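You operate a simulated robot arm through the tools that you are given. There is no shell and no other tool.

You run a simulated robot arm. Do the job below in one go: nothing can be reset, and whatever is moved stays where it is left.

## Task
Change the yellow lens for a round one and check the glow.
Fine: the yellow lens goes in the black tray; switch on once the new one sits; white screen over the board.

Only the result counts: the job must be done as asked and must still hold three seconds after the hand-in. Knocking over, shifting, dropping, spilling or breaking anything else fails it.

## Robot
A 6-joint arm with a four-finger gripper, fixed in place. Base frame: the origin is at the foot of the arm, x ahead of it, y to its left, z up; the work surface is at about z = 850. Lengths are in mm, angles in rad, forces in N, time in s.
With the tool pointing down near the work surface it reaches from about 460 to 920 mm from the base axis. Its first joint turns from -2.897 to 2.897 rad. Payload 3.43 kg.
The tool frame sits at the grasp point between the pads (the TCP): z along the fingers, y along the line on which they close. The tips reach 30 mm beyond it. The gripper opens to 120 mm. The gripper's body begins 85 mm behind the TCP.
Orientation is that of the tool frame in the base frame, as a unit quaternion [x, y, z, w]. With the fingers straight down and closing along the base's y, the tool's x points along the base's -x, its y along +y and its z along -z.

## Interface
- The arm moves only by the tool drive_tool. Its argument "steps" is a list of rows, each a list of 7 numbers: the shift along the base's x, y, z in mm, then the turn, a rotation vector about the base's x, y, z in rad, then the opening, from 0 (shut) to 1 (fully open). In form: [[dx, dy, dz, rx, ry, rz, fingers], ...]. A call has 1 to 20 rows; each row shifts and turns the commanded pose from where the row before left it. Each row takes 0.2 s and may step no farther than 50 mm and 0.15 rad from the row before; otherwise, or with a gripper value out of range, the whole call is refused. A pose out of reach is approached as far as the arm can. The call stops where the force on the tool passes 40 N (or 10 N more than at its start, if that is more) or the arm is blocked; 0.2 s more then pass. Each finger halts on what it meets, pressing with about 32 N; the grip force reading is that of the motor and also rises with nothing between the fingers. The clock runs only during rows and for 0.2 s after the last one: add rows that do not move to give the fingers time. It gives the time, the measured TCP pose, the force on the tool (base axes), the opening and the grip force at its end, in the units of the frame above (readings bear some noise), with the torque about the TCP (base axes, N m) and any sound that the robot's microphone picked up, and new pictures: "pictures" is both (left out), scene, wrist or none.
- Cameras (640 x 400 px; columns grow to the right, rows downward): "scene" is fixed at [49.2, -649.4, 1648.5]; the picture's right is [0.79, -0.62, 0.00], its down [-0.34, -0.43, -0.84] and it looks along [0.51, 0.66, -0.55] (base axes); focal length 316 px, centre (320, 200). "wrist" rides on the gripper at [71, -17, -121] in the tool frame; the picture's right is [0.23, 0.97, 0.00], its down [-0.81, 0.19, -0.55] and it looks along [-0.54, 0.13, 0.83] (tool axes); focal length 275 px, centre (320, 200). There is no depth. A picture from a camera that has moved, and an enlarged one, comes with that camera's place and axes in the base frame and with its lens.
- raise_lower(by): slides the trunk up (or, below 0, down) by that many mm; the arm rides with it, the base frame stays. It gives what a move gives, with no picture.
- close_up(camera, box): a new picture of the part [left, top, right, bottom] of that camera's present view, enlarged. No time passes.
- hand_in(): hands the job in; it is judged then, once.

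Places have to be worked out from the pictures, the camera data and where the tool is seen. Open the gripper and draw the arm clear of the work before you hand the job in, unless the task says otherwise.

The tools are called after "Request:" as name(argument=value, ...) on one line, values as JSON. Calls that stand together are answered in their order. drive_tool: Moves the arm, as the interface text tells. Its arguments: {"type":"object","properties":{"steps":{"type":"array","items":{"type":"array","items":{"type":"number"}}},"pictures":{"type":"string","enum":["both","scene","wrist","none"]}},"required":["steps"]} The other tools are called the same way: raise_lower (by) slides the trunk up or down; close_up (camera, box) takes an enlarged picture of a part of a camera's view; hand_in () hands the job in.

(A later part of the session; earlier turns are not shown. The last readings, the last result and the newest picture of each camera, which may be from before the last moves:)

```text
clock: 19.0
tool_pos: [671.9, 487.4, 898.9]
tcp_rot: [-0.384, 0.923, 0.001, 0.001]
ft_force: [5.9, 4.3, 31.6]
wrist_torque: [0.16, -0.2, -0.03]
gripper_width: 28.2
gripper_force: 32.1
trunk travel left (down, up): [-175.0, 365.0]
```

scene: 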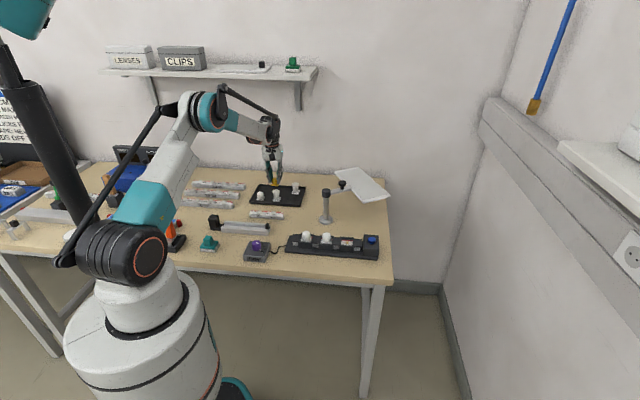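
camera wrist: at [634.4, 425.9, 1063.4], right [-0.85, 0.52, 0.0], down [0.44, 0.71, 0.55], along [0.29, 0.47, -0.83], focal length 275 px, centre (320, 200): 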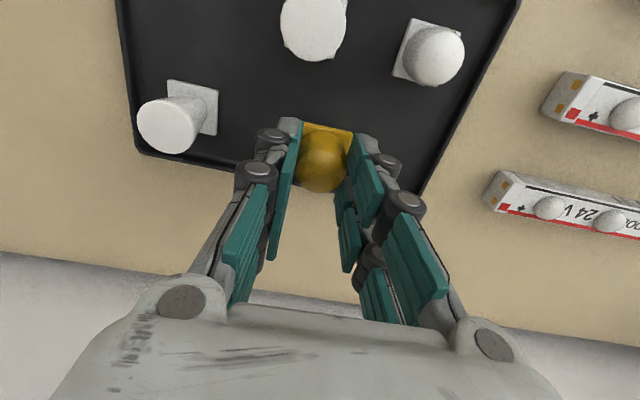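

Contact: 31.6 N upward at z about 899. I relax upward a bit, then open the fingers and rise.

Request:
drive_tool(steps=[[0, 0, 1, 0, 0, 0, 0.15], [0, 0, 0.8, 0, 0, 0, 0.15], [0, 0, 0, 0, 0, 0, 0.3], [0, 0, 0, 0, 0, 0, 0.42], [0, 0, 0, 0, 0, 0, 0.42]], pictures="none")

Request:
close_up(camera="wrist", box=[230, 40, 410, 200])

```text
clock: 20.2
tool_pos: [672.9, 488.4, 898.9]
tcp_rot: [-0.384, 0.923, 0.0, -0.001]
ft_force: [0.0, -0.4, 0.3]
wrist_torque: [-0.01, 0.02, -0.03]
gripper_width: 50.5
gripper_force: 0.1
trunk travel left (down, up): [-175.0, 365.0]
```

```text
2.50 times, centred on (320, 120) of wrist
camera zoom: at [634.1, 425.9, 1020.1], right [-0.85, 0.52, 0.0], down [0.44, 0.71, 0.55], along [0.29, 0.47, -0.83], focal length 688 px, centre (320, 400)
```

zoom: 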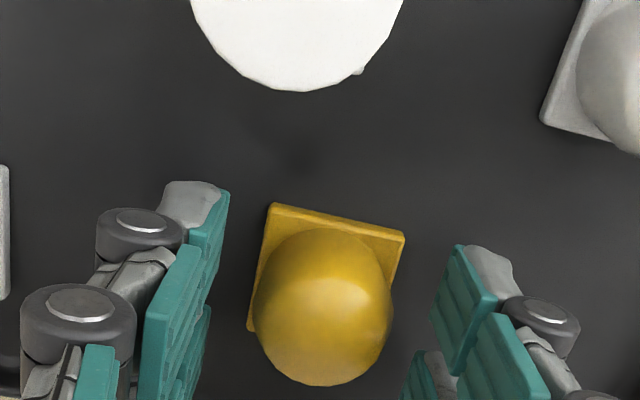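

The yellow lens sits in the tray, released. I rise and move over the round lens.

Request:
drive_tool(steps=[[0, 0, 20, 0, 0, 0, 0.42], [0, 0, 35, 0, 0, 0, 0.42], [0, 0, 35, 0, 0, 0, 0.42], [-44, -4, 0, 0, 0, 0, 0.42], [-44, -4, 0, 0, 0, 0, 0.42], [0, 0, 0, 0, 0, 0, 0.42]])

Request:
close_up(camera="wrist", box=[200, 30, 440, 190])

Request:
close_up(camera="scene", box=[240, 160, 320, 220])

```text
clock: 21.6
tool_pos: [585.0, 479.3, 989.8]
tcp_rot: [-0.384, 0.923, 0.0, 0.0]
ft_force: [-0.6, 0.2, 0.3]
wrist_torque: [0.01, -0.03, -0.01]
gripper_width: 50.6
gripper_force: 0.1
trunk travel left (down, up): [-175.0, 365.0]
camera wrist: at [545.5, 417.4, 1110.8], right [-0.85, 0.52, 0.0], down [0.44, 0.71, 0.55], along [0.29, 0.47, -0.83], focal length 275 px, centre (320, 200)
```

scene: 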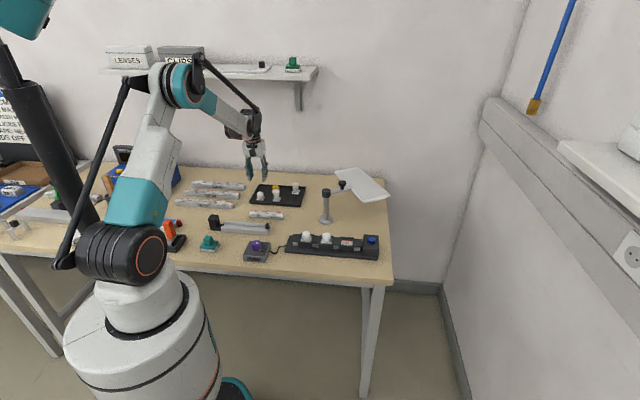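
wrist: 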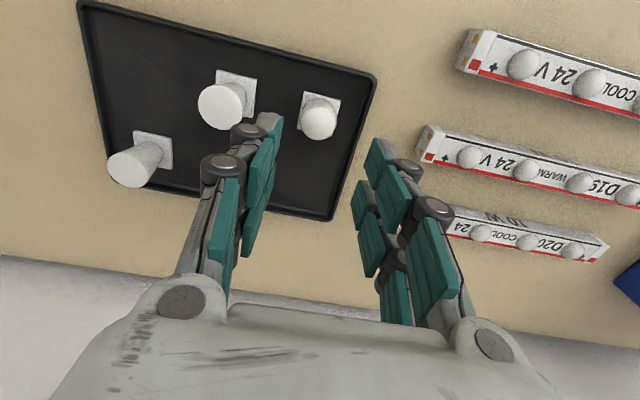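

```text
2.50 times, centred on (320, 110) of wrist
camera zoom: at [545.5, 417.4, 1110.8], right [-0.85, 0.52, 0.0], down [0.44, 0.71, 0.55], along [0.29, 0.47, -0.83], focal length 688 px, centre (320, 425)
```

zoom: 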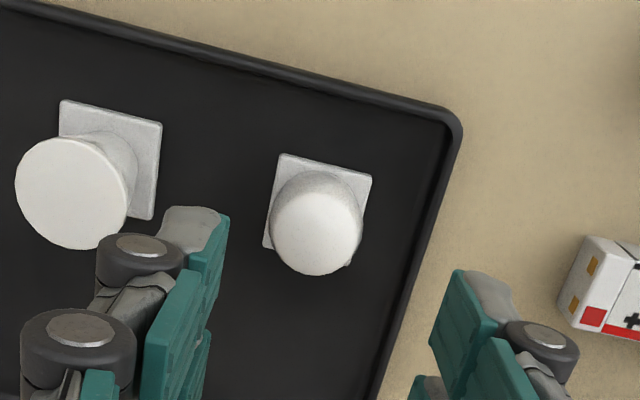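

```text
6.67 times, centred on (280, 190) of scene
camera zoom: at [49.2, -649.4, 1648.5], right [0.79, -0.62, 0.0], down [-0.34, -0.43, -0.84], along [0.51, 0.66, -0.55], focal length 2104 px, centre (587, 267)
```

zoom: 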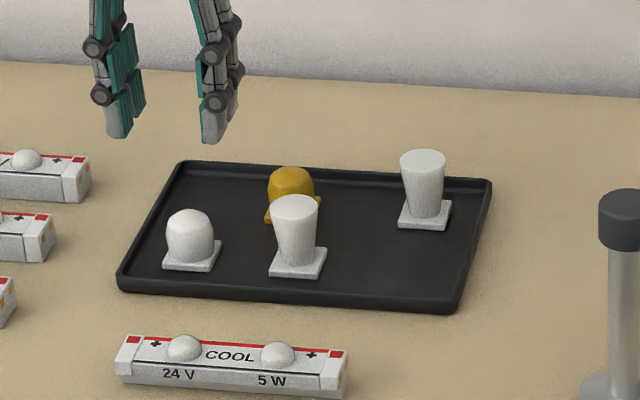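

The yellow lens rests in the tray. The round lens plate centre is at about (585.2,479.8), right under the tool at 135° yaw. I descend around it.

Request:
drive_tool(steps=[[0, 0.4, -25, 0, 0, 0, 0.42], [0, 0, -25, 0, 0, 0, 0.42], [0, 0, -18, 0, 0, 0, 0.42], [0, 0, -10, 0, 0, 0, 0.42], [0, 0, 0, 0, 0, 0, 0.42]])

Request:
close_up(camera="wrist", box=[200, 50, 440, 210])

Request:
close_up(camera="scene", box=[240, 175, 300, 215])

```text
clock: 22.8
tool_pos: [584.8, 481.0, 912.5]
tcp_rot: [-0.383, 0.924, 0.0, 0.0]
ft_force: [-0.2, 0.5, -0.3]
wrist_torque: [0.01, -0.02, -0.01]
gripper_width: 50.3
gripper_force: 0.0
trunk travel left (down, up): [-175.0, 365.0]
camera wrist: at [546.5, 418.4, 1032.3], right [-0.85, 0.52, 0.0], down [0.44, 0.71, 0.55], along [0.29, 0.47, -0.83], focal length 275 px, centre (320, 200)
```

scene: 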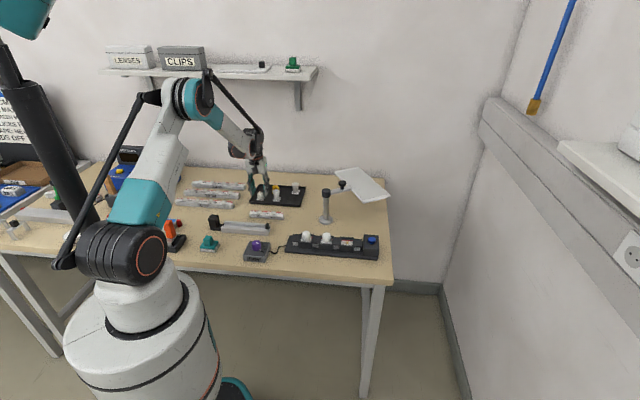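
wrist: 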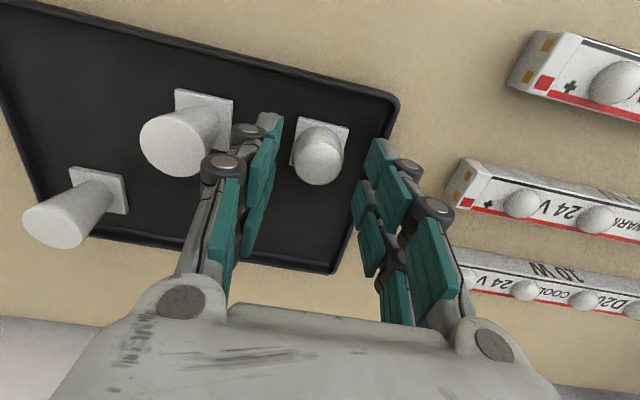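

```text
2.50 times, centred on (320, 130) of wrist
camera zoom: at [546.5, 418.4, 1032.3], right [-0.85, 0.52, 0.0], down [0.44, 0.71, 0.55], along [0.29, 0.47, -0.83], focal length 688 px, centre (320, 375)
```

zoom: 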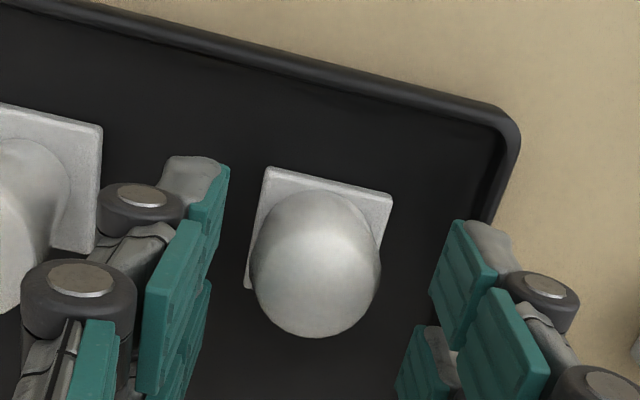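

```text
10.00 times, centred on (270, 195) of scene
camera zoom: at [49.2, -649.4, 1648.5], right [0.79, -0.62, 0.0], down [-0.34, -0.43, -0.84], along [0.51, 0.66, -0.55], focal length 3155 px, centre (820, 250)
```

zoom: 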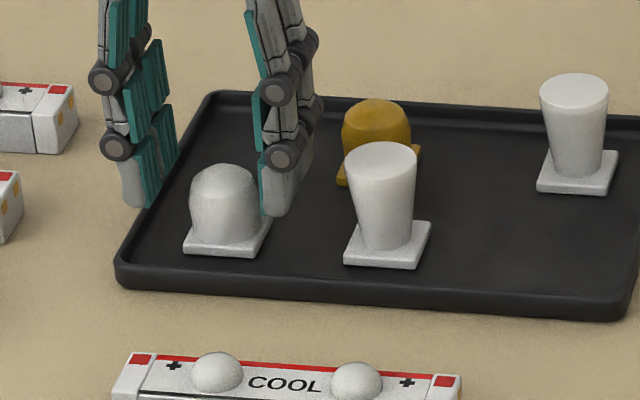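

The lens lies within about 2 mm of the finger centre. I nudge by +1.5 mm in x, go down to z 899 and grip.

Request:
drive_tool(steps=[[1.5, -0.3, -5, 0, 0, 0, 0.42], [0, 0, -5, 0, 0, 0, 0.42], [0, 0, -2, 0, 0, 0, 0.42], [0, 0, -1, 0, 0, 0, 0.42], [0, 0, 0, 0, 0, 0, 0.3], [0, 0, 0, 0, 0, 0, 0.15], [0, 0, 0, 0, 0, 0, 0.15]])

Request:
close_up(camera="wrist", box=[230, 80, 410, 200])

Request:
close_up(camera="scene", box=[240, 175, 300, 215])

```text
clock: 24.4
tool_pos: [586.3, 479.9, 898.3]
tcp_rot: [-0.383, 0.924, 0.0, 0.0]
ft_force: [-0.8, 0.0, 0.1]
wrist_torque: [-0.04, 0.0, 0.01]
gripper_width: 28.3
gripper_force: 32.2
trunk travel left (down, up): [-175.0, 365.0]
camera wrist: at [547.6, 417.7, 1019.5], right [-0.85, 0.52, 0.0], down [0.44, 0.71, 0.55], along [0.29, 0.47, -0.83], focal length 275 px, centre (320, 200)
```

scene: 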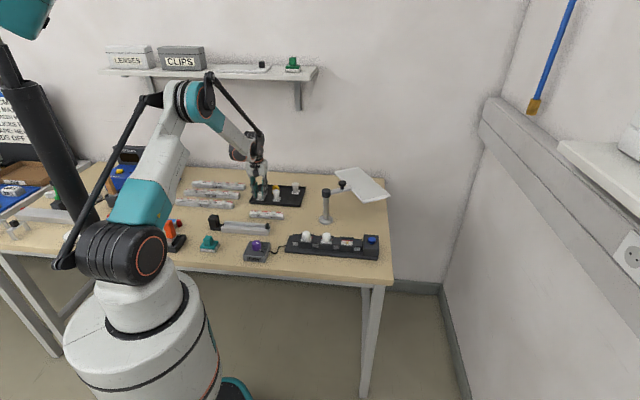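
wrist: 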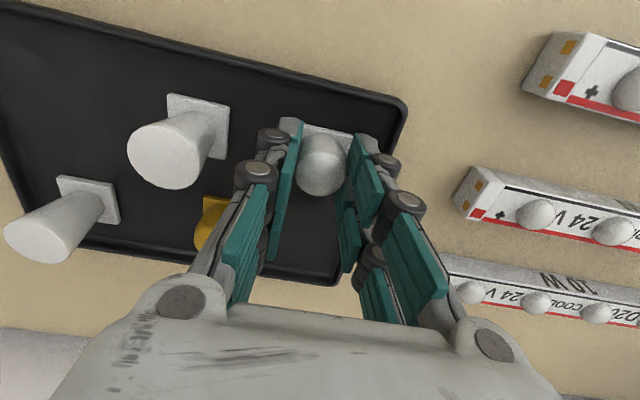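

```text
3.33 times, centred on (320, 140) of wrist
camera zoom: at [547.6, 417.7, 1019.5], right [-0.85, 0.52, 0.0], down [0.44, 0.71, 0.55], along [0.29, 0.47, -0.83], focal length 918 px, centre (320, 400)
```

zoom: 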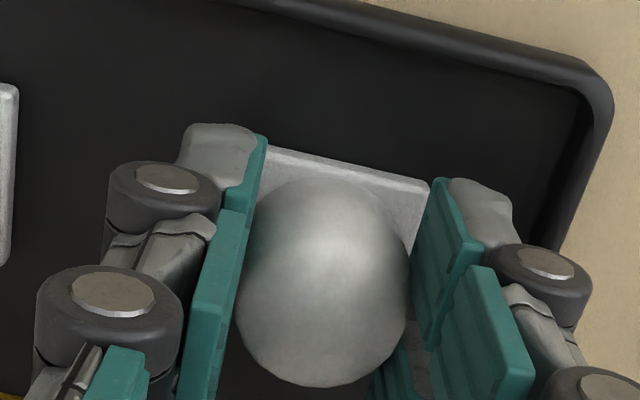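

```text
10.00 times, centred on (270, 195) of scene
camera zoom: at [49.2, -649.4, 1648.5], right [0.79, -0.62, 0.0], down [-0.34, -0.43, -0.84], along [0.51, 0.66, -0.55], focal length 3155 px, centre (820, 250)
```

zoom: 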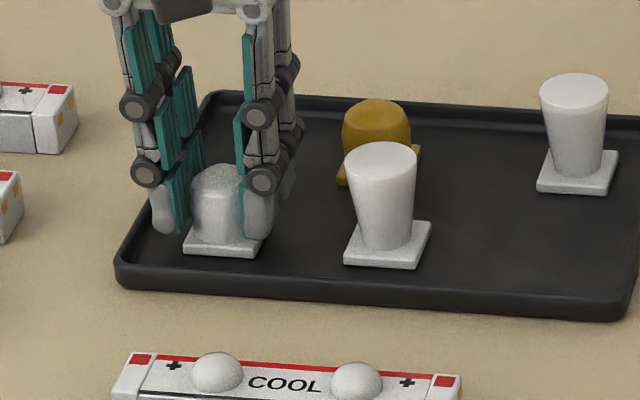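

It is gripped at 28.3 mm. Compared with the yellow grip, this lens sits about 2.5 mm further toward (+x,+y) in the fingers, so I will seat it at TCP of about (667.2,-17.5). I lift and carry it to the board.

Request:
drive_tool(steps=[[0, 0, 10, 0, 0, 0, 0.15], [0, 0, 35, 0, 0, 0, 0.15], [0, 0, 45, 0, 0, 0, 0.15], [0, 0, 48, 0, 0, 0, 0.15], [0, 0, 48, 0, 0, 0, 0.15], [7.4, -45.2, 0, 0, 0, 0, 0.15], [7.4, -45.2, 0, 0, 0, 0, 0.15], [7.4, -45.2, 0, 0, 0, 0, 0.15], [7.4, -45.2, 0, 0, 0, 0, 0.15], [7.4, -45.2, 0, 0, 0, 0, 0.15], [7.4, -45.2, 0, 0, 0, 0, 0.15], [7.4, -45.2, 0, 0, 0, 0, 0.15], [7.4, -45.2, 0, 0, 0, 0, 0.15], [7.4, -45.2, 0, 0, 0, 0, 0.15], [7.4, -45.2, 0, 0, 0, 0, 0.15], [7.4, -45.2, 0, 0, 0, 0, 0.15], [0, 0, 0, 0, 0, 0, 0.15]])

Request:
close_up(camera="wrist", box=[200, 60, 440, 200])

Request:
close_up(camera="scene", box=[240, 160, 320, 220])

```text
clock: 28.0
tool_pos: [668.1, -16.3, 1084.5]
tcp_rot: [-0.383, 0.924, 0.0, 0.0]
ft_force: [-1.0, -0.2, -0.1]
wrist_torque: [0.04, -0.01, 0.01]
gripper_width: 27.8
gripper_force: 32.1
trunk travel left (down, up): [-175.0, 365.0]
camera wrist: at [629.5, -79.2, 1205.6], right [-0.85, 0.52, 0.0], down [0.44, 0.71, 0.55], along [0.29, 0.47, -0.83], focal length 275 px, centre (320, 200)
```

scene: 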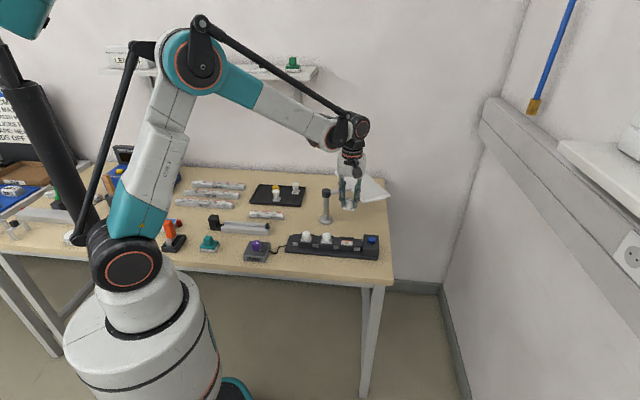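
wrist: 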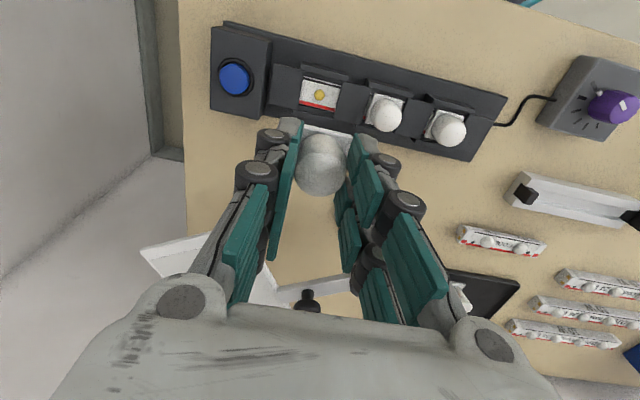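

```text
2.67 times, centred on (320, 130) of wrist
camera zoom: at [629.5, -79.2, 1205.6], right [-0.85, 0.52, 0.0], down [0.44, 0.71, 0.55], along [0.29, 0.47, -0.83], focal length 734 px, centre (320, 387)
```

zoom: 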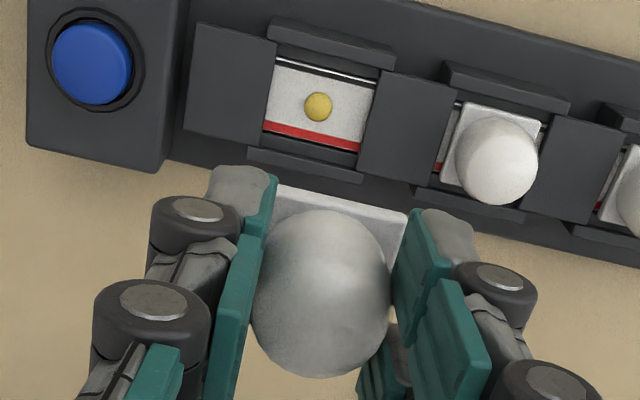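

```text
6.67 times, centred on (280, 190) of scene
camera zoom: at [49.2, -649.4, 1648.5], right [0.79, -0.62, 0.0], down [-0.34, -0.43, -0.84], along [0.51, 0.66, -0.55], focal length 2104 px, centre (587, 267)
```

zoom: 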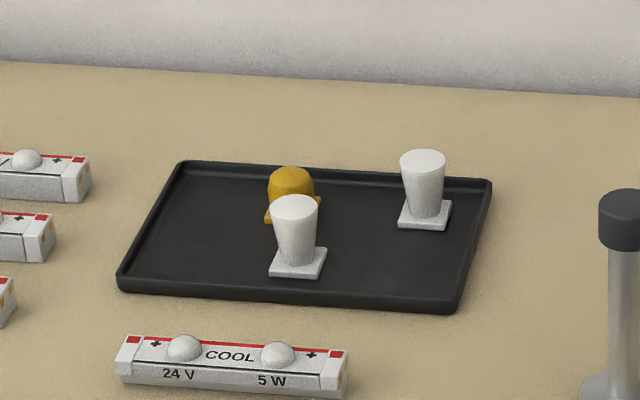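

The socket's LED lies at about (667.7,-18.4), which agrees with a seat at TCP of about (667.2,-17.8). I shift slightly, descend to just above the walls and check.

Request:
drive_tool(steps=[[-0.7, -1.0, -35, 0, 0, 0, 0.15], [0, 0, -40, 0, 0, 0, 0.15], [0, 0, -35, 0, 0, 0, 0.15], [0, 0, -22, 0, 0, 0, 0.15], [0, 0, 0, 0, 0, 0, 0.15]])

Request:
close_up(camera="wrist", box=[230, 80, 410, 200])

Request:
close_up(camera="scene", box=[332, 222, 376, 256])

```text
clock: 29.2
tool_pos: [667.3, -17.4, 952.4]
tcp_rot: [-0.384, 0.923, 0.0, 0.0]
ft_force: [0.1, 0.7, -0.7]
wrist_torque: [0.0, 0.0, 0.02]
gripper_width: 28.1
gripper_force: 32.0
trunk travel left (down, up): [-175.0, 365.0]
camera wrist: at [628.7, -79.5, 1073.8], right [-0.85, 0.52, 0.0], down [0.44, 0.71, 0.55], along [0.29, 0.47, -0.83], focal length 275 px, centre (320, 200)
```

scene: 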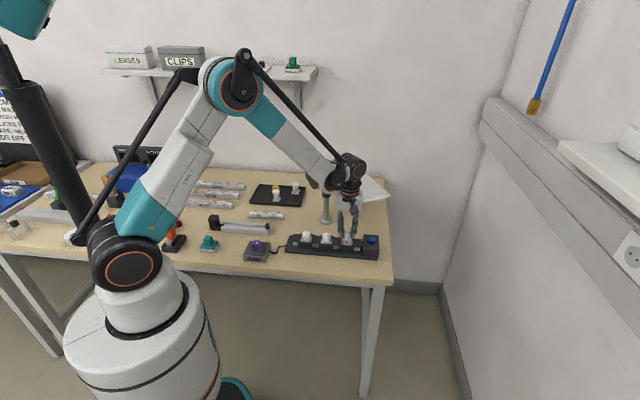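
wrist: 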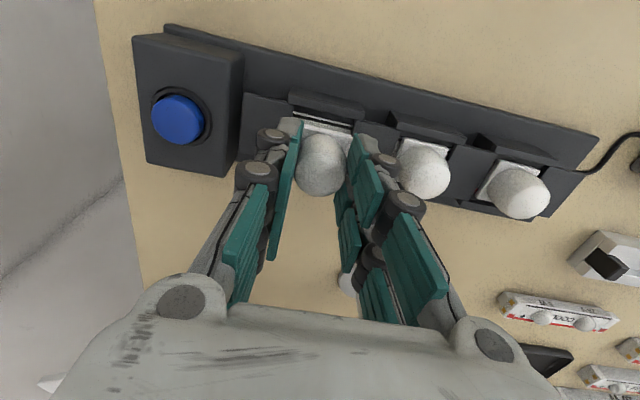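

```text
3.33 times, centred on (320, 140) of wrist
camera zoom: at [628.7, -79.5, 1073.8], right [-0.85, 0.52, 0.0], down [0.44, 0.71, 0.55], along [0.29, 0.47, -0.83], focal length 918 px, centre (320, 400)
```

zoom: 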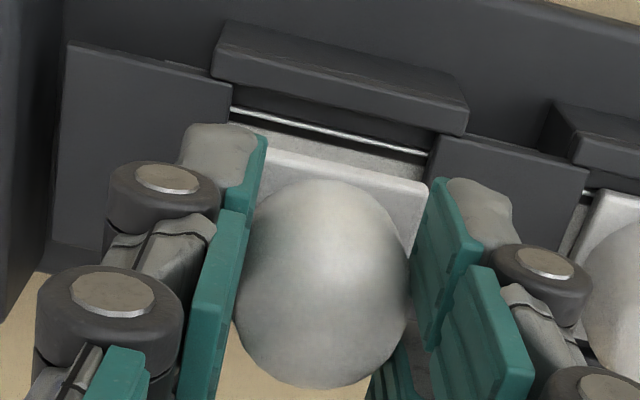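

```text
11.76 times, centred on (354, 239) of scene
camera zoom: at [49.2, -649.4, 1648.5], right [0.79, -0.62, 0.0], down [-0.34, -0.43, -0.84], along [0.51, 0.66, -0.55], focal length 3712 px, centre (-80, -259)
```

zoom: 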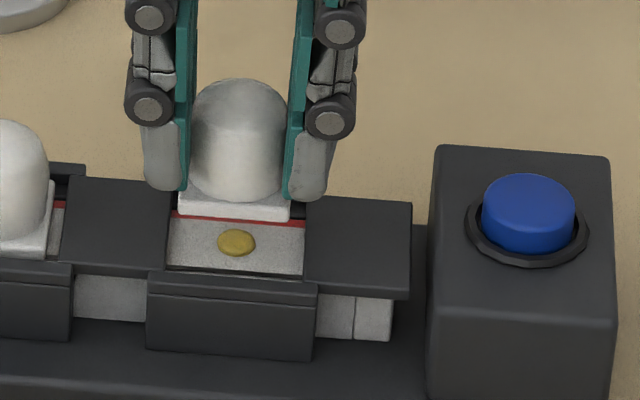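

Alignment looks good along the board. I go down 14 mm and check before the final seating.

Request:
drive_tool(steps=[[0, 0, -5, 0, 0, 0, 0.15], [0, 0, -4, 0, 0, 0, 0.15], [0, 0, -3, 0, 0, 0, 0.15], [0, 0, -2, 0, 0, 0, 0.15], [0, 0, 0, 0, 0, 0, 0.15]], pictures="none")

Request:
close_up(camera="wrist", box=[230, 80, 410, 200])

Request:
close_up(camera="scene", box=[332, 222, 376, 256])

```text
clock: 30.4
tool_pos: [666.6, -17.1, 939.1]
tcp_rot: [-0.384, 0.923, 0.0, 0.0]
ft_force: [0.1, 0.5, -1.0]
wrist_torque: [0.0, 0.01, 0.0]
gripper_width: 27.9
gripper_force: 32.0
trunk travel left (down, up): [-175.0, 365.0]
```

```text
3.33 times, centred on (320, 140) of wrist
camera zoom: at [628.4, -80.4, 1059.8], right [-0.85, 0.52, 0.0], down [0.44, 0.71, 0.55], along [0.29, 0.47, -0.83], focal length 918 px, centre (320, 400)
```

zoom: 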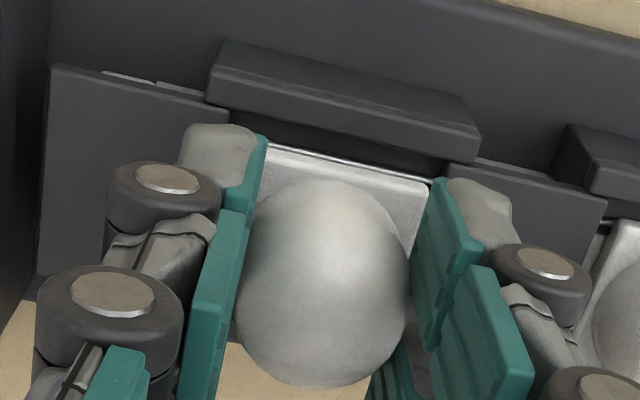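

```text
11.76 times, centred on (354, 239) of scene
camera zoom: at [49.2, -649.4, 1648.5], right [0.79, -0.62, 0.0], down [-0.34, -0.43, -0.84], along [0.51, 0.66, -0.55], focal length 3712 px, centre (-80, -259)
```

zoom: 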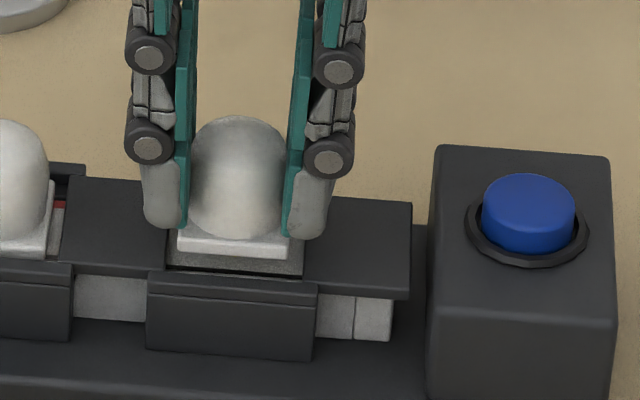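

About 7 mm remain. I continue in 1 mm steps.

Request:
drive_tool(steps=[[0, 0, -1, 0, 0, 0, 0.15], [0, 0, -1, 0, 0, 0, 0.15], [0, 0, -1, 0, 0, 0, 0.15], [0, 0, -1, 0, 0, 0, 0.15], [0, 0, -1, 0, 0, 0, 0.15], [0, 0, 0, 0, 0, 0, 0.15]], pictures="none")

Request:
close_up(camera="scene", box=[332, 222, 376, 256])

```text
clock: 31.8
tool_pos: [666.8, -18.0, 934.1]
tcp_rot: [-0.383, 0.924, 0.0, 0.0]
ft_force: [0.0, 0.3, -0.6]
wrist_torque: [0.0, 0.02, 0.05]
gripper_width: 28.1
gripper_force: 31.5
trunk travel left (down, up): [-175.0, 365.0]
```

```text
11.76 times, centred on (354, 239) of scene
camera zoom: at [49.2, -649.4, 1648.5], right [0.79, -0.62, 0.0], down [-0.34, -0.43, -0.84], along [0.51, 0.66, -0.55], focal length 3712 px, centre (-80, -259)
```

zoom: 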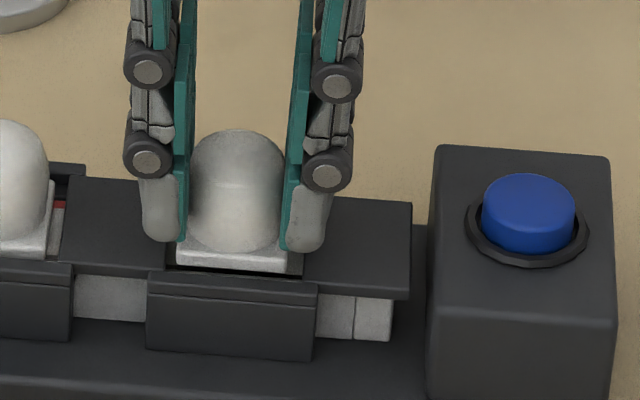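

Request:
drive_tool(steps=[[0, 0, -1, 0, 0, 0, 0.15], [0, 0, -1, 0, 0, 0, 0.15], [0, 0, -0.5, 0, 0, 0, 0.15]], pictures="none")

Request:
close_up(camera="scene", box=[332, 222, 376, 256])

Request:
close_up(camera="wrist", box=[230, 80, 410, 200])

```text
clock: 32.6
tool_pos: [666.6, -17.0, 931.5]
tcp_rot: [-0.384, 0.923, 0.0, 0.0]
ft_force: [0.0, -0.7, -1.2]
wrist_torque: [0.0, -0.03, -0.01]
gripper_width: 28.1
gripper_force: 32.2
trunk travel left (down, up): [-175.0, 365.0]
```

```text
11.76 times, centred on (354, 239) of scene
camera zoom: at [49.2, -649.4, 1648.5], right [0.79, -0.62, 0.0], down [-0.34, -0.43, -0.84], along [0.51, 0.66, -0.55], focal length 3712 px, centre (-80, -259)
```

zoom: 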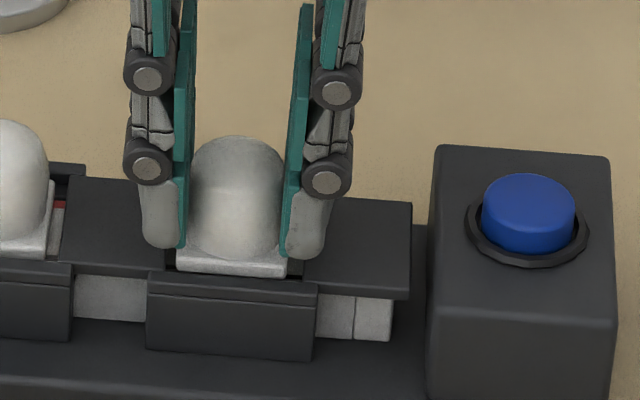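

```text
3.33 times, centred on (320, 140) of wrist
camera zoom: at [628.2, -80.5, 1052.0], right [-0.85, 0.52, 0.0], down [0.44, 0.71, 0.55], along [0.29, 0.47, -0.83], focal length 918 px, centre (320, 400)
```

zoom: 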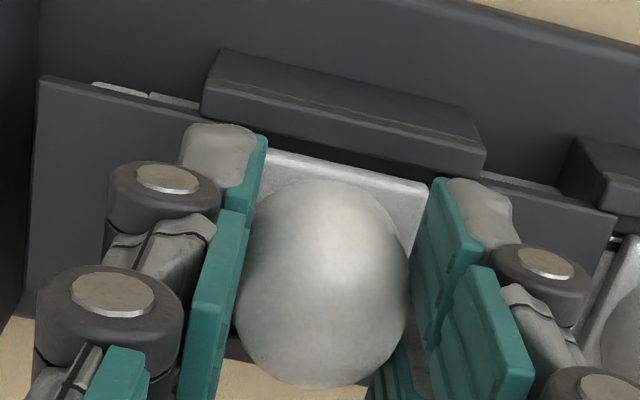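

Still no contact. I go a little further in half-millimetre steps.

Request:
drive_tool(steps=[[0, 0, -0.5, 0, 0, 0, 0.15], [0, 0, -0.5, 0, 0, 0, 0.15], [0, 0, -0.5, 0, 0, 0, 0.15]], pictures="none")

```text
clock: 33.4
tool_pos: [667.6, -17.8, 929.4]
tcp_rot: [-0.383, 0.924, 0.0, 0.0]
ft_force: [0.1, -0.3, -0.8]
wrist_torque: [-0.01, 0.02, 0.03]
gripper_width: 28.4
gripper_force: 31.9
trunk travel left (down, up): [-175.0, 365.0]
```

No contact at 929.4. I check the picture before continuing.

Request:
close_up(camera="scene", box=[332, 222, 376, 256])

Request:
close_up(camera="wrist", box=[230, 80, 410, 200])

```text
11.76 times, centred on (354, 239) of scene
camera zoom: at [49.2, -649.4, 1648.5], right [0.79, -0.62, 0.0], down [-0.34, -0.43, -0.84], along [0.51, 0.66, -0.55], focal length 3712 px, centre (-80, -259)
```

zoom: 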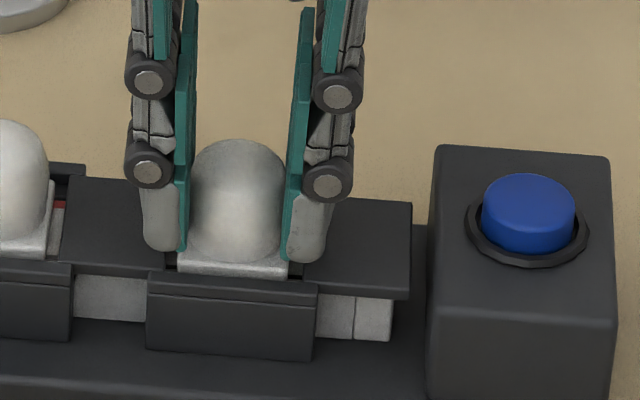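

```text
3.33 times, centred on (320, 140) of wrist
camera zoom: at [628.4, -80.7, 1050.7], right [-0.85, 0.52, 0.0], down [0.44, 0.71, 0.55], along [0.29, 0.47, -0.83], focal length 918 px, centre (320, 400)
```

zoom: 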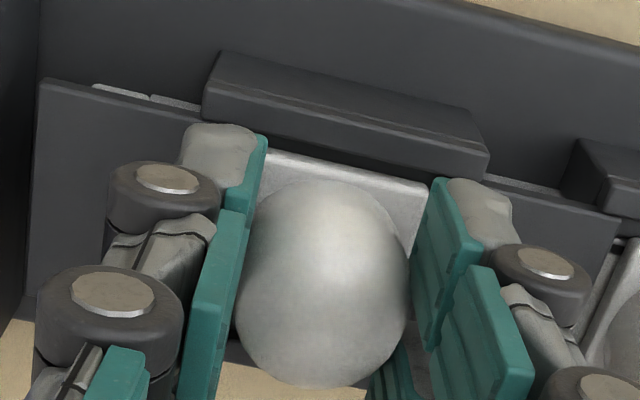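

The plate is almost down. I continue in half-millimetre steps until contact.

Request:
drive_tool(steps=[[0, 0, -0.5, 0, 0, 0, 0.15], [0, 0, -0.5, 0, 0, 0, 0.15], [0, 0, -0.4, 0, 0, 0, 0.15]], pictures="none")

```text
clock: 34.2
tool_pos: [666.5, -17.9, 929.0]
tcp_rot: [-0.384, 0.923, 0.0, 0.001]
ft_force: [7.3, -1.4, 22.8]
wrist_torque: [-0.04, -0.26, 0.01]
gripper_width: 28.4
gripper_force: 32.3
trunk travel left (down, up): [-175.0, 365.0]
```

Contact is at about 929 with 23 N. I relax upward by 1 mm, open the fingers and inspect.

Request:
drive_tool(steps=[[0, 0, 0.7, 0, 0, 0, 0.15], [0, 0, 0.5, 0, 0, 0, 0.15], [0, 0, 0, 0, 0, 0, 0.3], [0, 0, 0, 0, 0, 0, 0.42], [0, 0, 2, 0, 0, 0, 0.42], [0, 0, 0, 0, 0, 0, 0.42]])

Request:
close_up(camera="scene", box=[332, 222, 376, 256])

Request:
close_up(camera="wrist", box=[230, 80, 410, 200])

```text
clock: 35.6
tool_pos: [666.3, -18.0, 930.4]
tcp_rot: [-0.384, 0.923, 0.0, 0.001]
ft_force: [0.6, 0.4, 0.1]
wrist_torque: [0.0, -0.01, 0.02]
gripper_width: 50.4
gripper_force: 0.1
trunk travel left (down, up): [-175.0, 365.0]
camera wrist: at [628.0, -80.5, 1052.3], right [-0.85, 0.52, 0.0], down [0.44, 0.71, 0.55], along [0.29, 0.47, -0.83], focal length 275 px, centre (320, 200)
```

scene: 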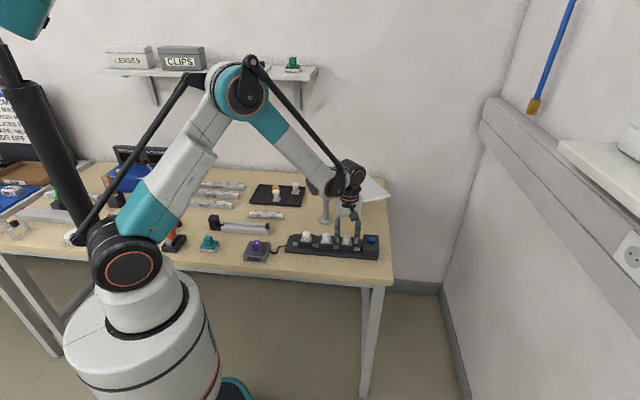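
wrist: 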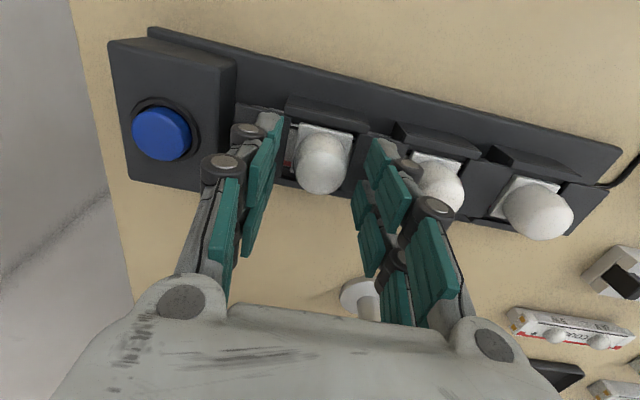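

```text
11.76 times, centred on (354, 239) of scene
camera zoom: at [49.2, -649.4, 1648.5], right [0.79, -0.62, 0.0], down [-0.34, -0.43, -0.84], along [0.51, 0.66, -0.55], focal length 3712 px, centre (-80, -259)
```

zoom: 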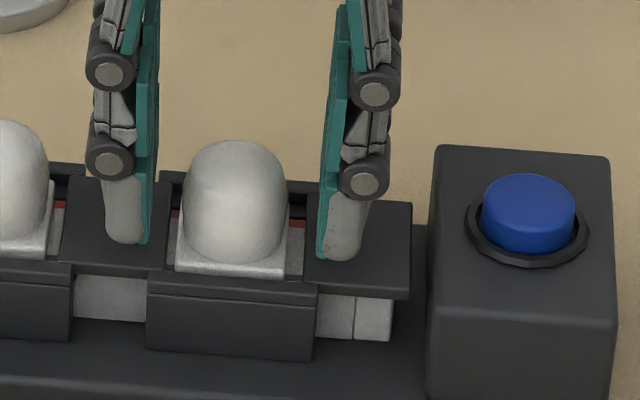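

```text
3.33 times, centred on (320, 140) of wrist
camera zoom: at [628.0, -80.5, 1052.3], right [-0.85, 0.52, 0.0], down [0.44, 0.71, 0.55], along [0.29, 0.47, -0.83], focal length 918 px, centre (320, 400)
```

zoom: 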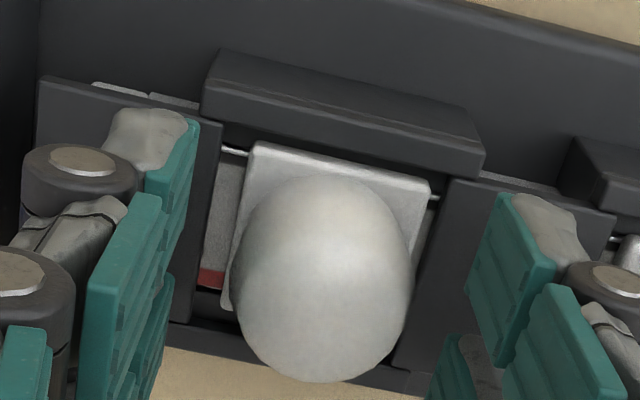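

The round lens sits exactly as the yellow one did, plate flat in the pocket. I rise clear and check.

Request:
drive_tool(steps=[[0, 0, 8, 0, 0, 0, 0.42], [0, 0, 20, 0, 0, 0, 0.42], [0, 0, 40, 0, 0, 0, 0.42], [0, 0, 40, 0, 0, 0, 0.42], [0, 0, 0, 0, 0, 0, 0.42]])

Request:
close_up(camera="scene", box=[280, 220, 390, 270])

Request:
close_up(camera="wrist", box=[150, 10, 450, 190])

```text
clock: 36.8
tool_pos: [667.3, -17.7, 1039.2]
tcp_rot: [-0.384, 0.923, 0.0, 0.0]
ft_force: [-1.0, -0.4, -0.2]
wrist_torque: [0.0, -0.01, 0.03]
gripper_width: 50.4
gripper_force: 0.0
trunk travel left (down, up): [-175.0, 365.0]
camera wrist: at [627.6, -80.3, 1160.5], right [-0.85, 0.52, 0.0], down [0.44, 0.71, 0.55], along [0.29, 0.47, -0.83], focal length 275 px, centre (320, 200)
```

scene: 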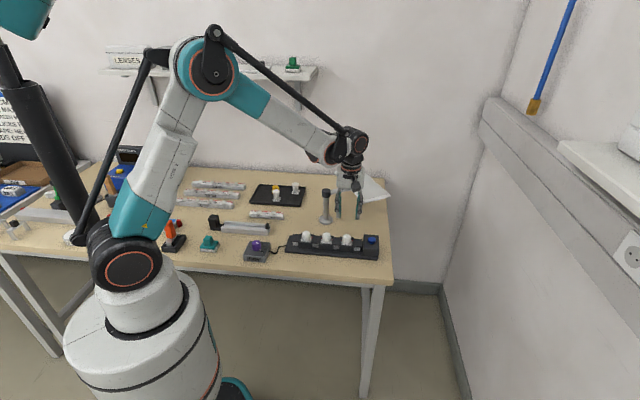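
wrist: 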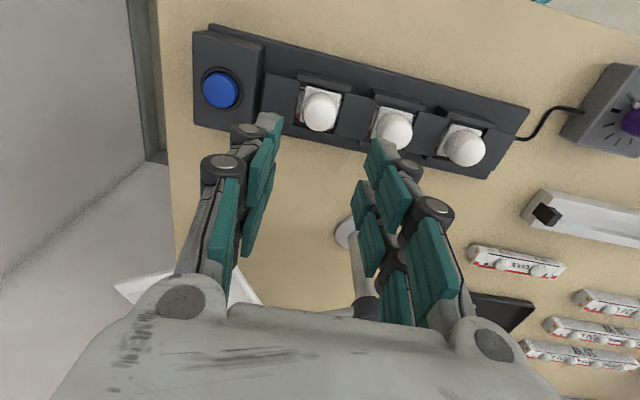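

```text
5.82 times, centred on (335, 245) of scene
camera zoom: at [49.2, -649.4, 1648.5], right [0.79, -0.62, 0.0], down [-0.34, -0.43, -0.84], along [0.51, 0.66, -0.55], focal length 1836 px, centre (233, -62)
```

zoom: 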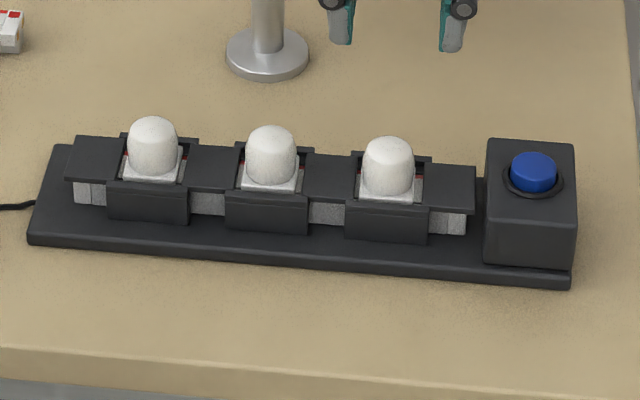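

```text
2.13 times, centred on (300, 100) of wrist
camera zoom: at [627.6, -80.3, 1160.5], right [-0.85, 0.52, 0.0], down [0.44, 0.71, 0.55], along [0.29, 0.47, -0.83], focal length 587 px, centre (363, 413)
```

zoom: 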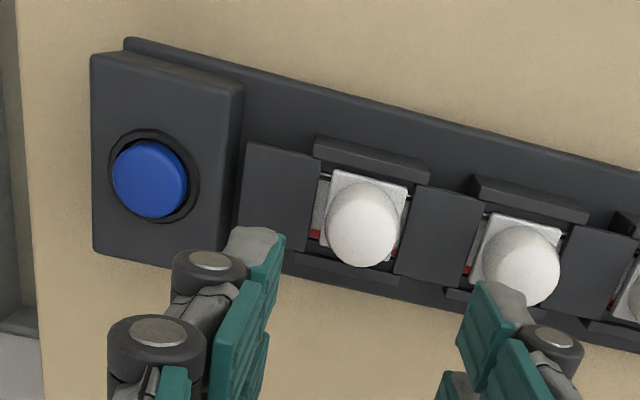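

All three sockets now hold matching dome lenses. The blue button is at about (730,-80) with its top near z 905–910. I close the fingers and move above it.

Request:
drive_tool(steps=[[21, -21, 0, 0, 0, 0, 0.2], [21, -21, 0, 0, 0, 0, 0], [21, -20.5, 0, 0, 0, 0, 0], [0, 0, -30, 0, 0, 0, 0], [0, 0, -30, 0, 0, 0, 0], [0, 0, 0, 0, 0, 0, 0]])

Request:
close_up(camera="scene", box=[340, 210, 392, 256])

Request:
close_up(camera="wrist", box=[230, 60, 410, 200])

```text
clock: 38.2
tool_pos: [730.1, -81.7, 980.0]
tcp_rot: [-0.383, 0.924, -0.001, 0.0]
ft_force: [1.2, 0.6, 0.1]
wrist_torque: [0.01, -0.02, 0.03]
gripper_width: 0.0
gripper_force: 31.9
trunk travel left (down, up): [-175.0, 365.0]
camera wrist: at [691.2, -143.6, 1100.0], right [-0.85, 0.52, 0.0], down [0.44, 0.71, 0.55], along [0.29, 0.47, -0.83], focal length 275 px, centre (320, 200)
```

scene: 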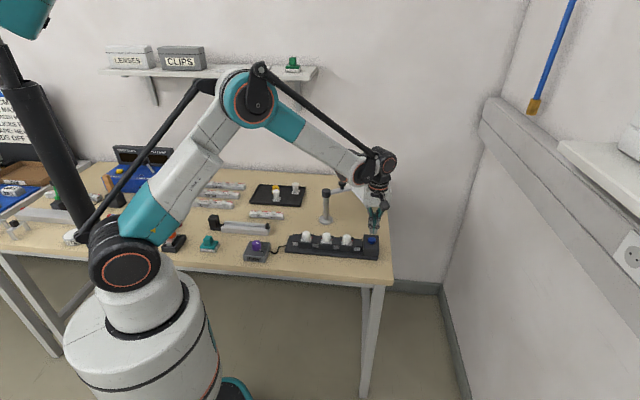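
wrist: 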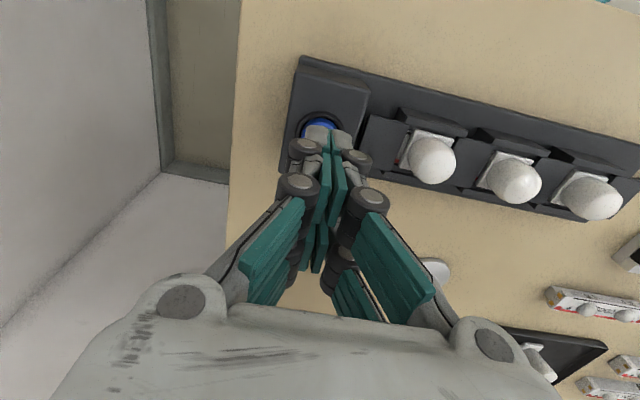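

```text
8.70 times, centred on (366, 233) of scene
camera zoom: at [49.2, -649.4, 1648.5], right [0.79, -0.62, 0.0], down [-0.34, -0.43, -0.84], along [0.51, 0.66, -0.55], focal length 2744 px, centre (-80, -87)
```

zoom: 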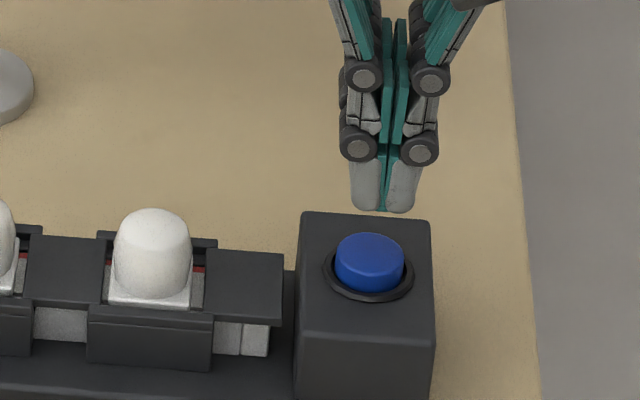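

```text
2.86 times, centred on (320, 130) of wrist
camera zoom: at [691.2, -143.6, 1100.0], right [-0.85, 0.52, 0.0], down [0.44, 0.71, 0.55], along [0.29, 0.47, -0.83], focal length 786 px, centre (320, 400)
```

zoom: 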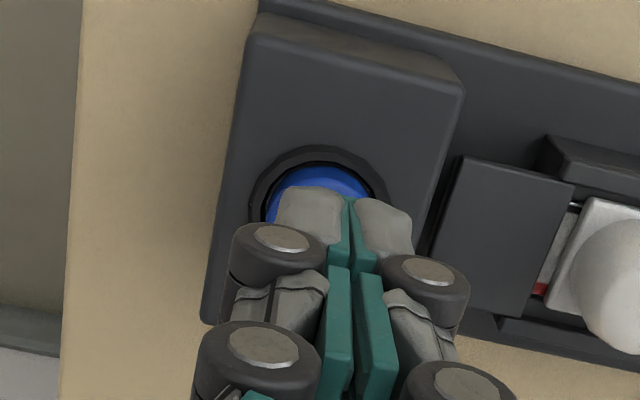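

The fingertips are almost over the button, about 25 mm above it. I shift by (-1.8,+1.3), descend 17 mm and then step by 1 mm.

Request:
drive_tool(steps=[[-1.8, 1.3, -8, 0, 0, 0, 0], [0, 0, -6, 0, 0, 0, 0], [0, 0, -3, 0, 0, 0, 0], [0, 0, 0, 0, 0, 0, 0]])

Request:
close_up(camera="scene", box=[340, 210, 392, 256])

Request:
close_up(camera="wrist", box=[230, 60, 410, 200])

```text
clock: 39.2
tool_pos: [728.8, -79.1, 962.1]
tcp_rot: [-0.384, 0.923, 0.0, -0.001]
ft_force: [-0.4, 0.1, -0.2]
wrist_torque: [-0.01, 0.02, -0.01]
gripper_width: 0.0
gripper_force: 32.2
trunk travel left (down, up): [-175.0, 365.0]
camera wrist: at [689.4, -141.8, 1083.0], right [-0.85, 0.52, 0.0], down [0.44, 0.71, 0.55], along [0.29, 0.47, -0.83], focal length 275 px, centre (320, 200)
```

scene: 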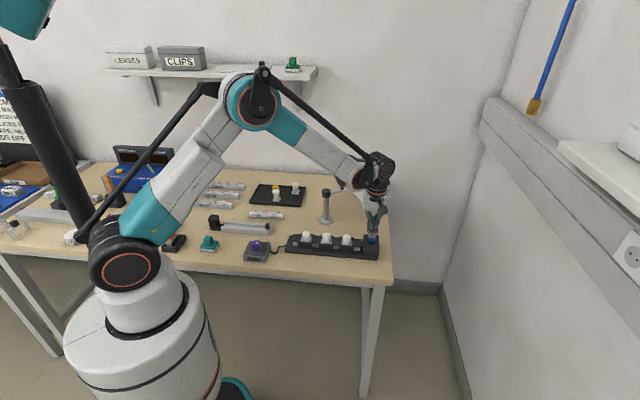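
wrist: 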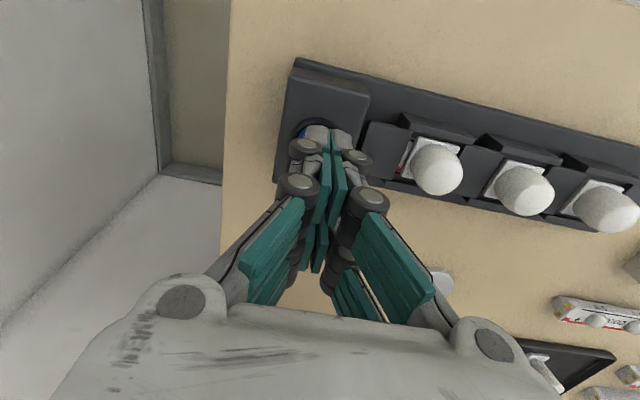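

```text
8.70 times, centred on (366, 233) of scene
camera zoom: at [49.2, -649.4, 1648.5], right [0.79, -0.62, 0.0], down [-0.34, -0.43, -0.84], along [0.51, 0.66, -0.55], focal length 2744 px, centre (-80, -87)
```

zoom: 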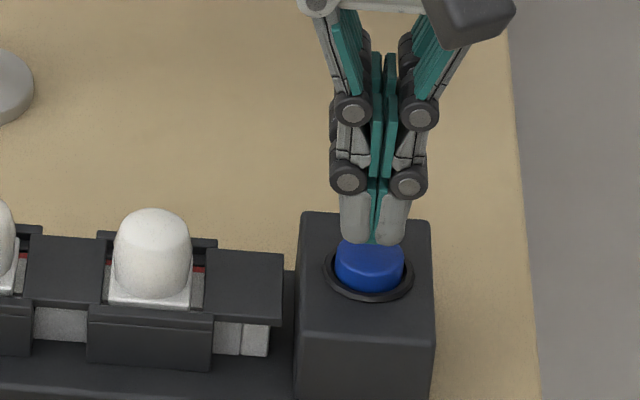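

```text
2.86 times, centred on (320, 130) of wrist
camera zoom: at [689.4, -141.8, 1083.0], right [-0.85, 0.52, 0.0], down [0.44, 0.71, 0.55], along [0.29, 0.47, -0.83], focal length 786 px, centre (320, 400)
```

zoom: 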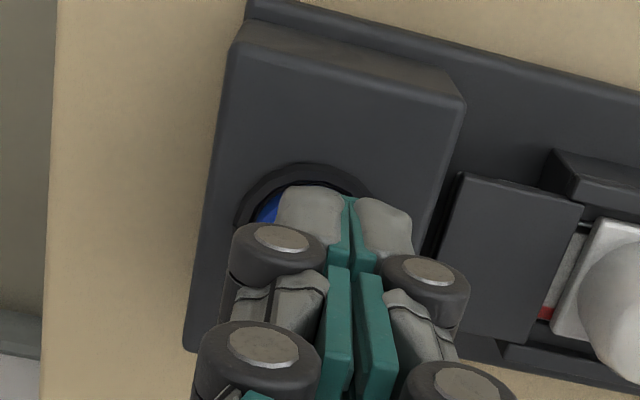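

I step down onto the button in 1 mm rows, listening for a click.

Request:
drive_tool(steps=[[0, 0, -1, 0, 0, 0, 0], [0, 0, -1, 0, 0, 0, 0], [0, 0, -1, 0, 0, 0, 0], [0, 0, -1, 0, 0, 0, 0], [0, 0, -1, 0, 0, 0, 0], [0, 0, -1, 0, 0, 0, 0]], pictures="none")

Request:
close_up(camera="scene", box=[340, 210, 392, 256])

```text
clock: 40.6
tool_pos: [728.2, -78.6, 957.2]
tcp_rot: [-0.383, 0.924, 0.0, 0.001]
ft_force: [-0.4, -0.2, -1.4]
wrist_torque: [0.01, -0.05, 0.01]
gripper_width: 0.0
gripper_force: 32.6
trunk travel left (down, up): [-175.0, 365.0]
```

```text
8.70 times, centred on (366, 233) of scene
camera zoom: at [49.2, -649.4, 1648.5], right [0.79, -0.62, 0.0], down [-0.34, -0.43, -0.84], along [0.51, 0.66, -0.55], focal length 2744 px, centre (-80, -87)
```

zoom: 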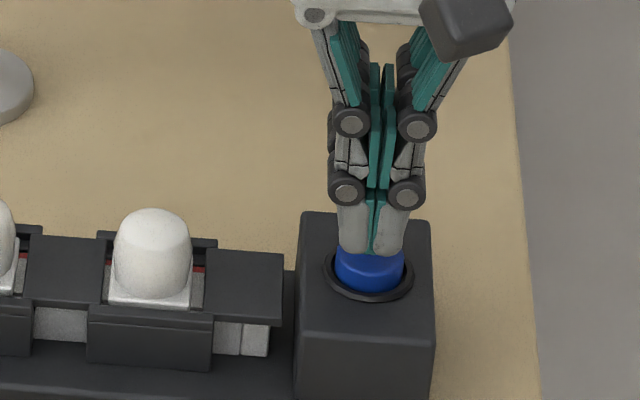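

No contact yet at 957. I continue.

Request:
drive_tool(steps=[[0, 0, -1, 0, 0, 0, 0], [0, 0, -1, 0, 0, 0, 0], [0, 0, -1, 0, 0, 0, 0], [0, 0, -1, 0, 0, 0, 0]], pictures="none")

Request:
close_up(camera="scene", box=[340, 210, 392, 256])

```text
clock: 41.6
tool_pos: [727.7, -78.2, 953.4]
tcp_rot: [-0.384, 0.923, 0.0, 0.0]
ft_force: [0.0, 0.3, -0.2]
wrist_torque: [0.01, -0.02, 0.02]
gripper_width: 0.0
gripper_force: 31.8
trunk travel left (down, up): [-175.0, 365.0]
```

```text
8.70 times, centred on (366, 233) of scene
camera zoom: at [49.2, -649.4, 1648.5], right [0.79, -0.62, 0.0], down [-0.34, -0.43, -0.84], along [0.51, 0.66, -0.55], focal length 2744 px, centre (-80, -87)
```

zoom: 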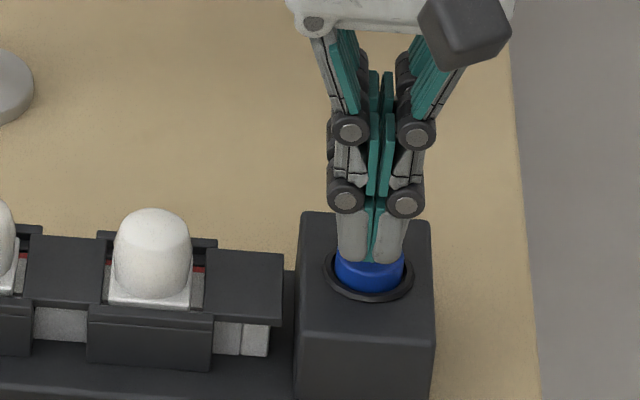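

The tips are centred on the button, and a few mm remain. I continue down.

Request:
drive_tool(steps=[[0, 0, -1, 0, 0, 0, 0], [0, 0, -1, 0, 0, 0, 0], [0, 0, -1, 0, 0, 0, 0], [0, 0, -1, 0, 0, 0, 0]], pictures="none")

Request:
close_up(camera="scene", box=[340, 210, 392, 256])

```text
clock: 42.6
tool_pos: [728.5, -78.8, 948.4]
tcp_rot: [-0.384, 0.923, 0.0, 0.0]
ft_force: [0.2, 0.2, 0.3]
wrist_torque: [0.02, -0.01, 0.03]
gripper_width: 0.0
gripper_force: 32.6
trunk travel left (down, up): [-175.0, 365.0]
```

```text
8.70 times, centred on (366, 233) of scene
camera zoom: at [49.2, -649.4, 1648.5], right [0.79, -0.62, 0.0], down [-0.34, -0.43, -0.84], along [0.51, 0.66, -0.55], focal length 2744 px, centre (-80, -87)
```

zoom: 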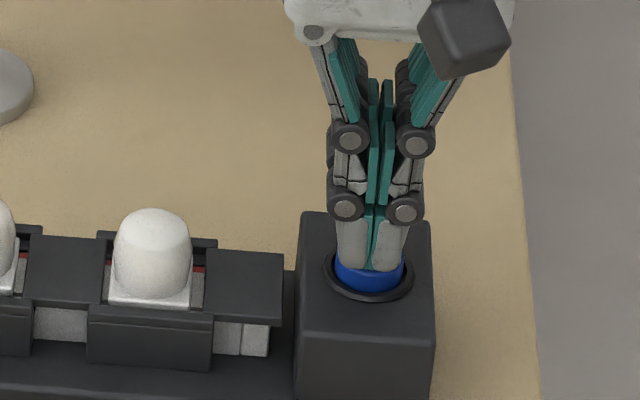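

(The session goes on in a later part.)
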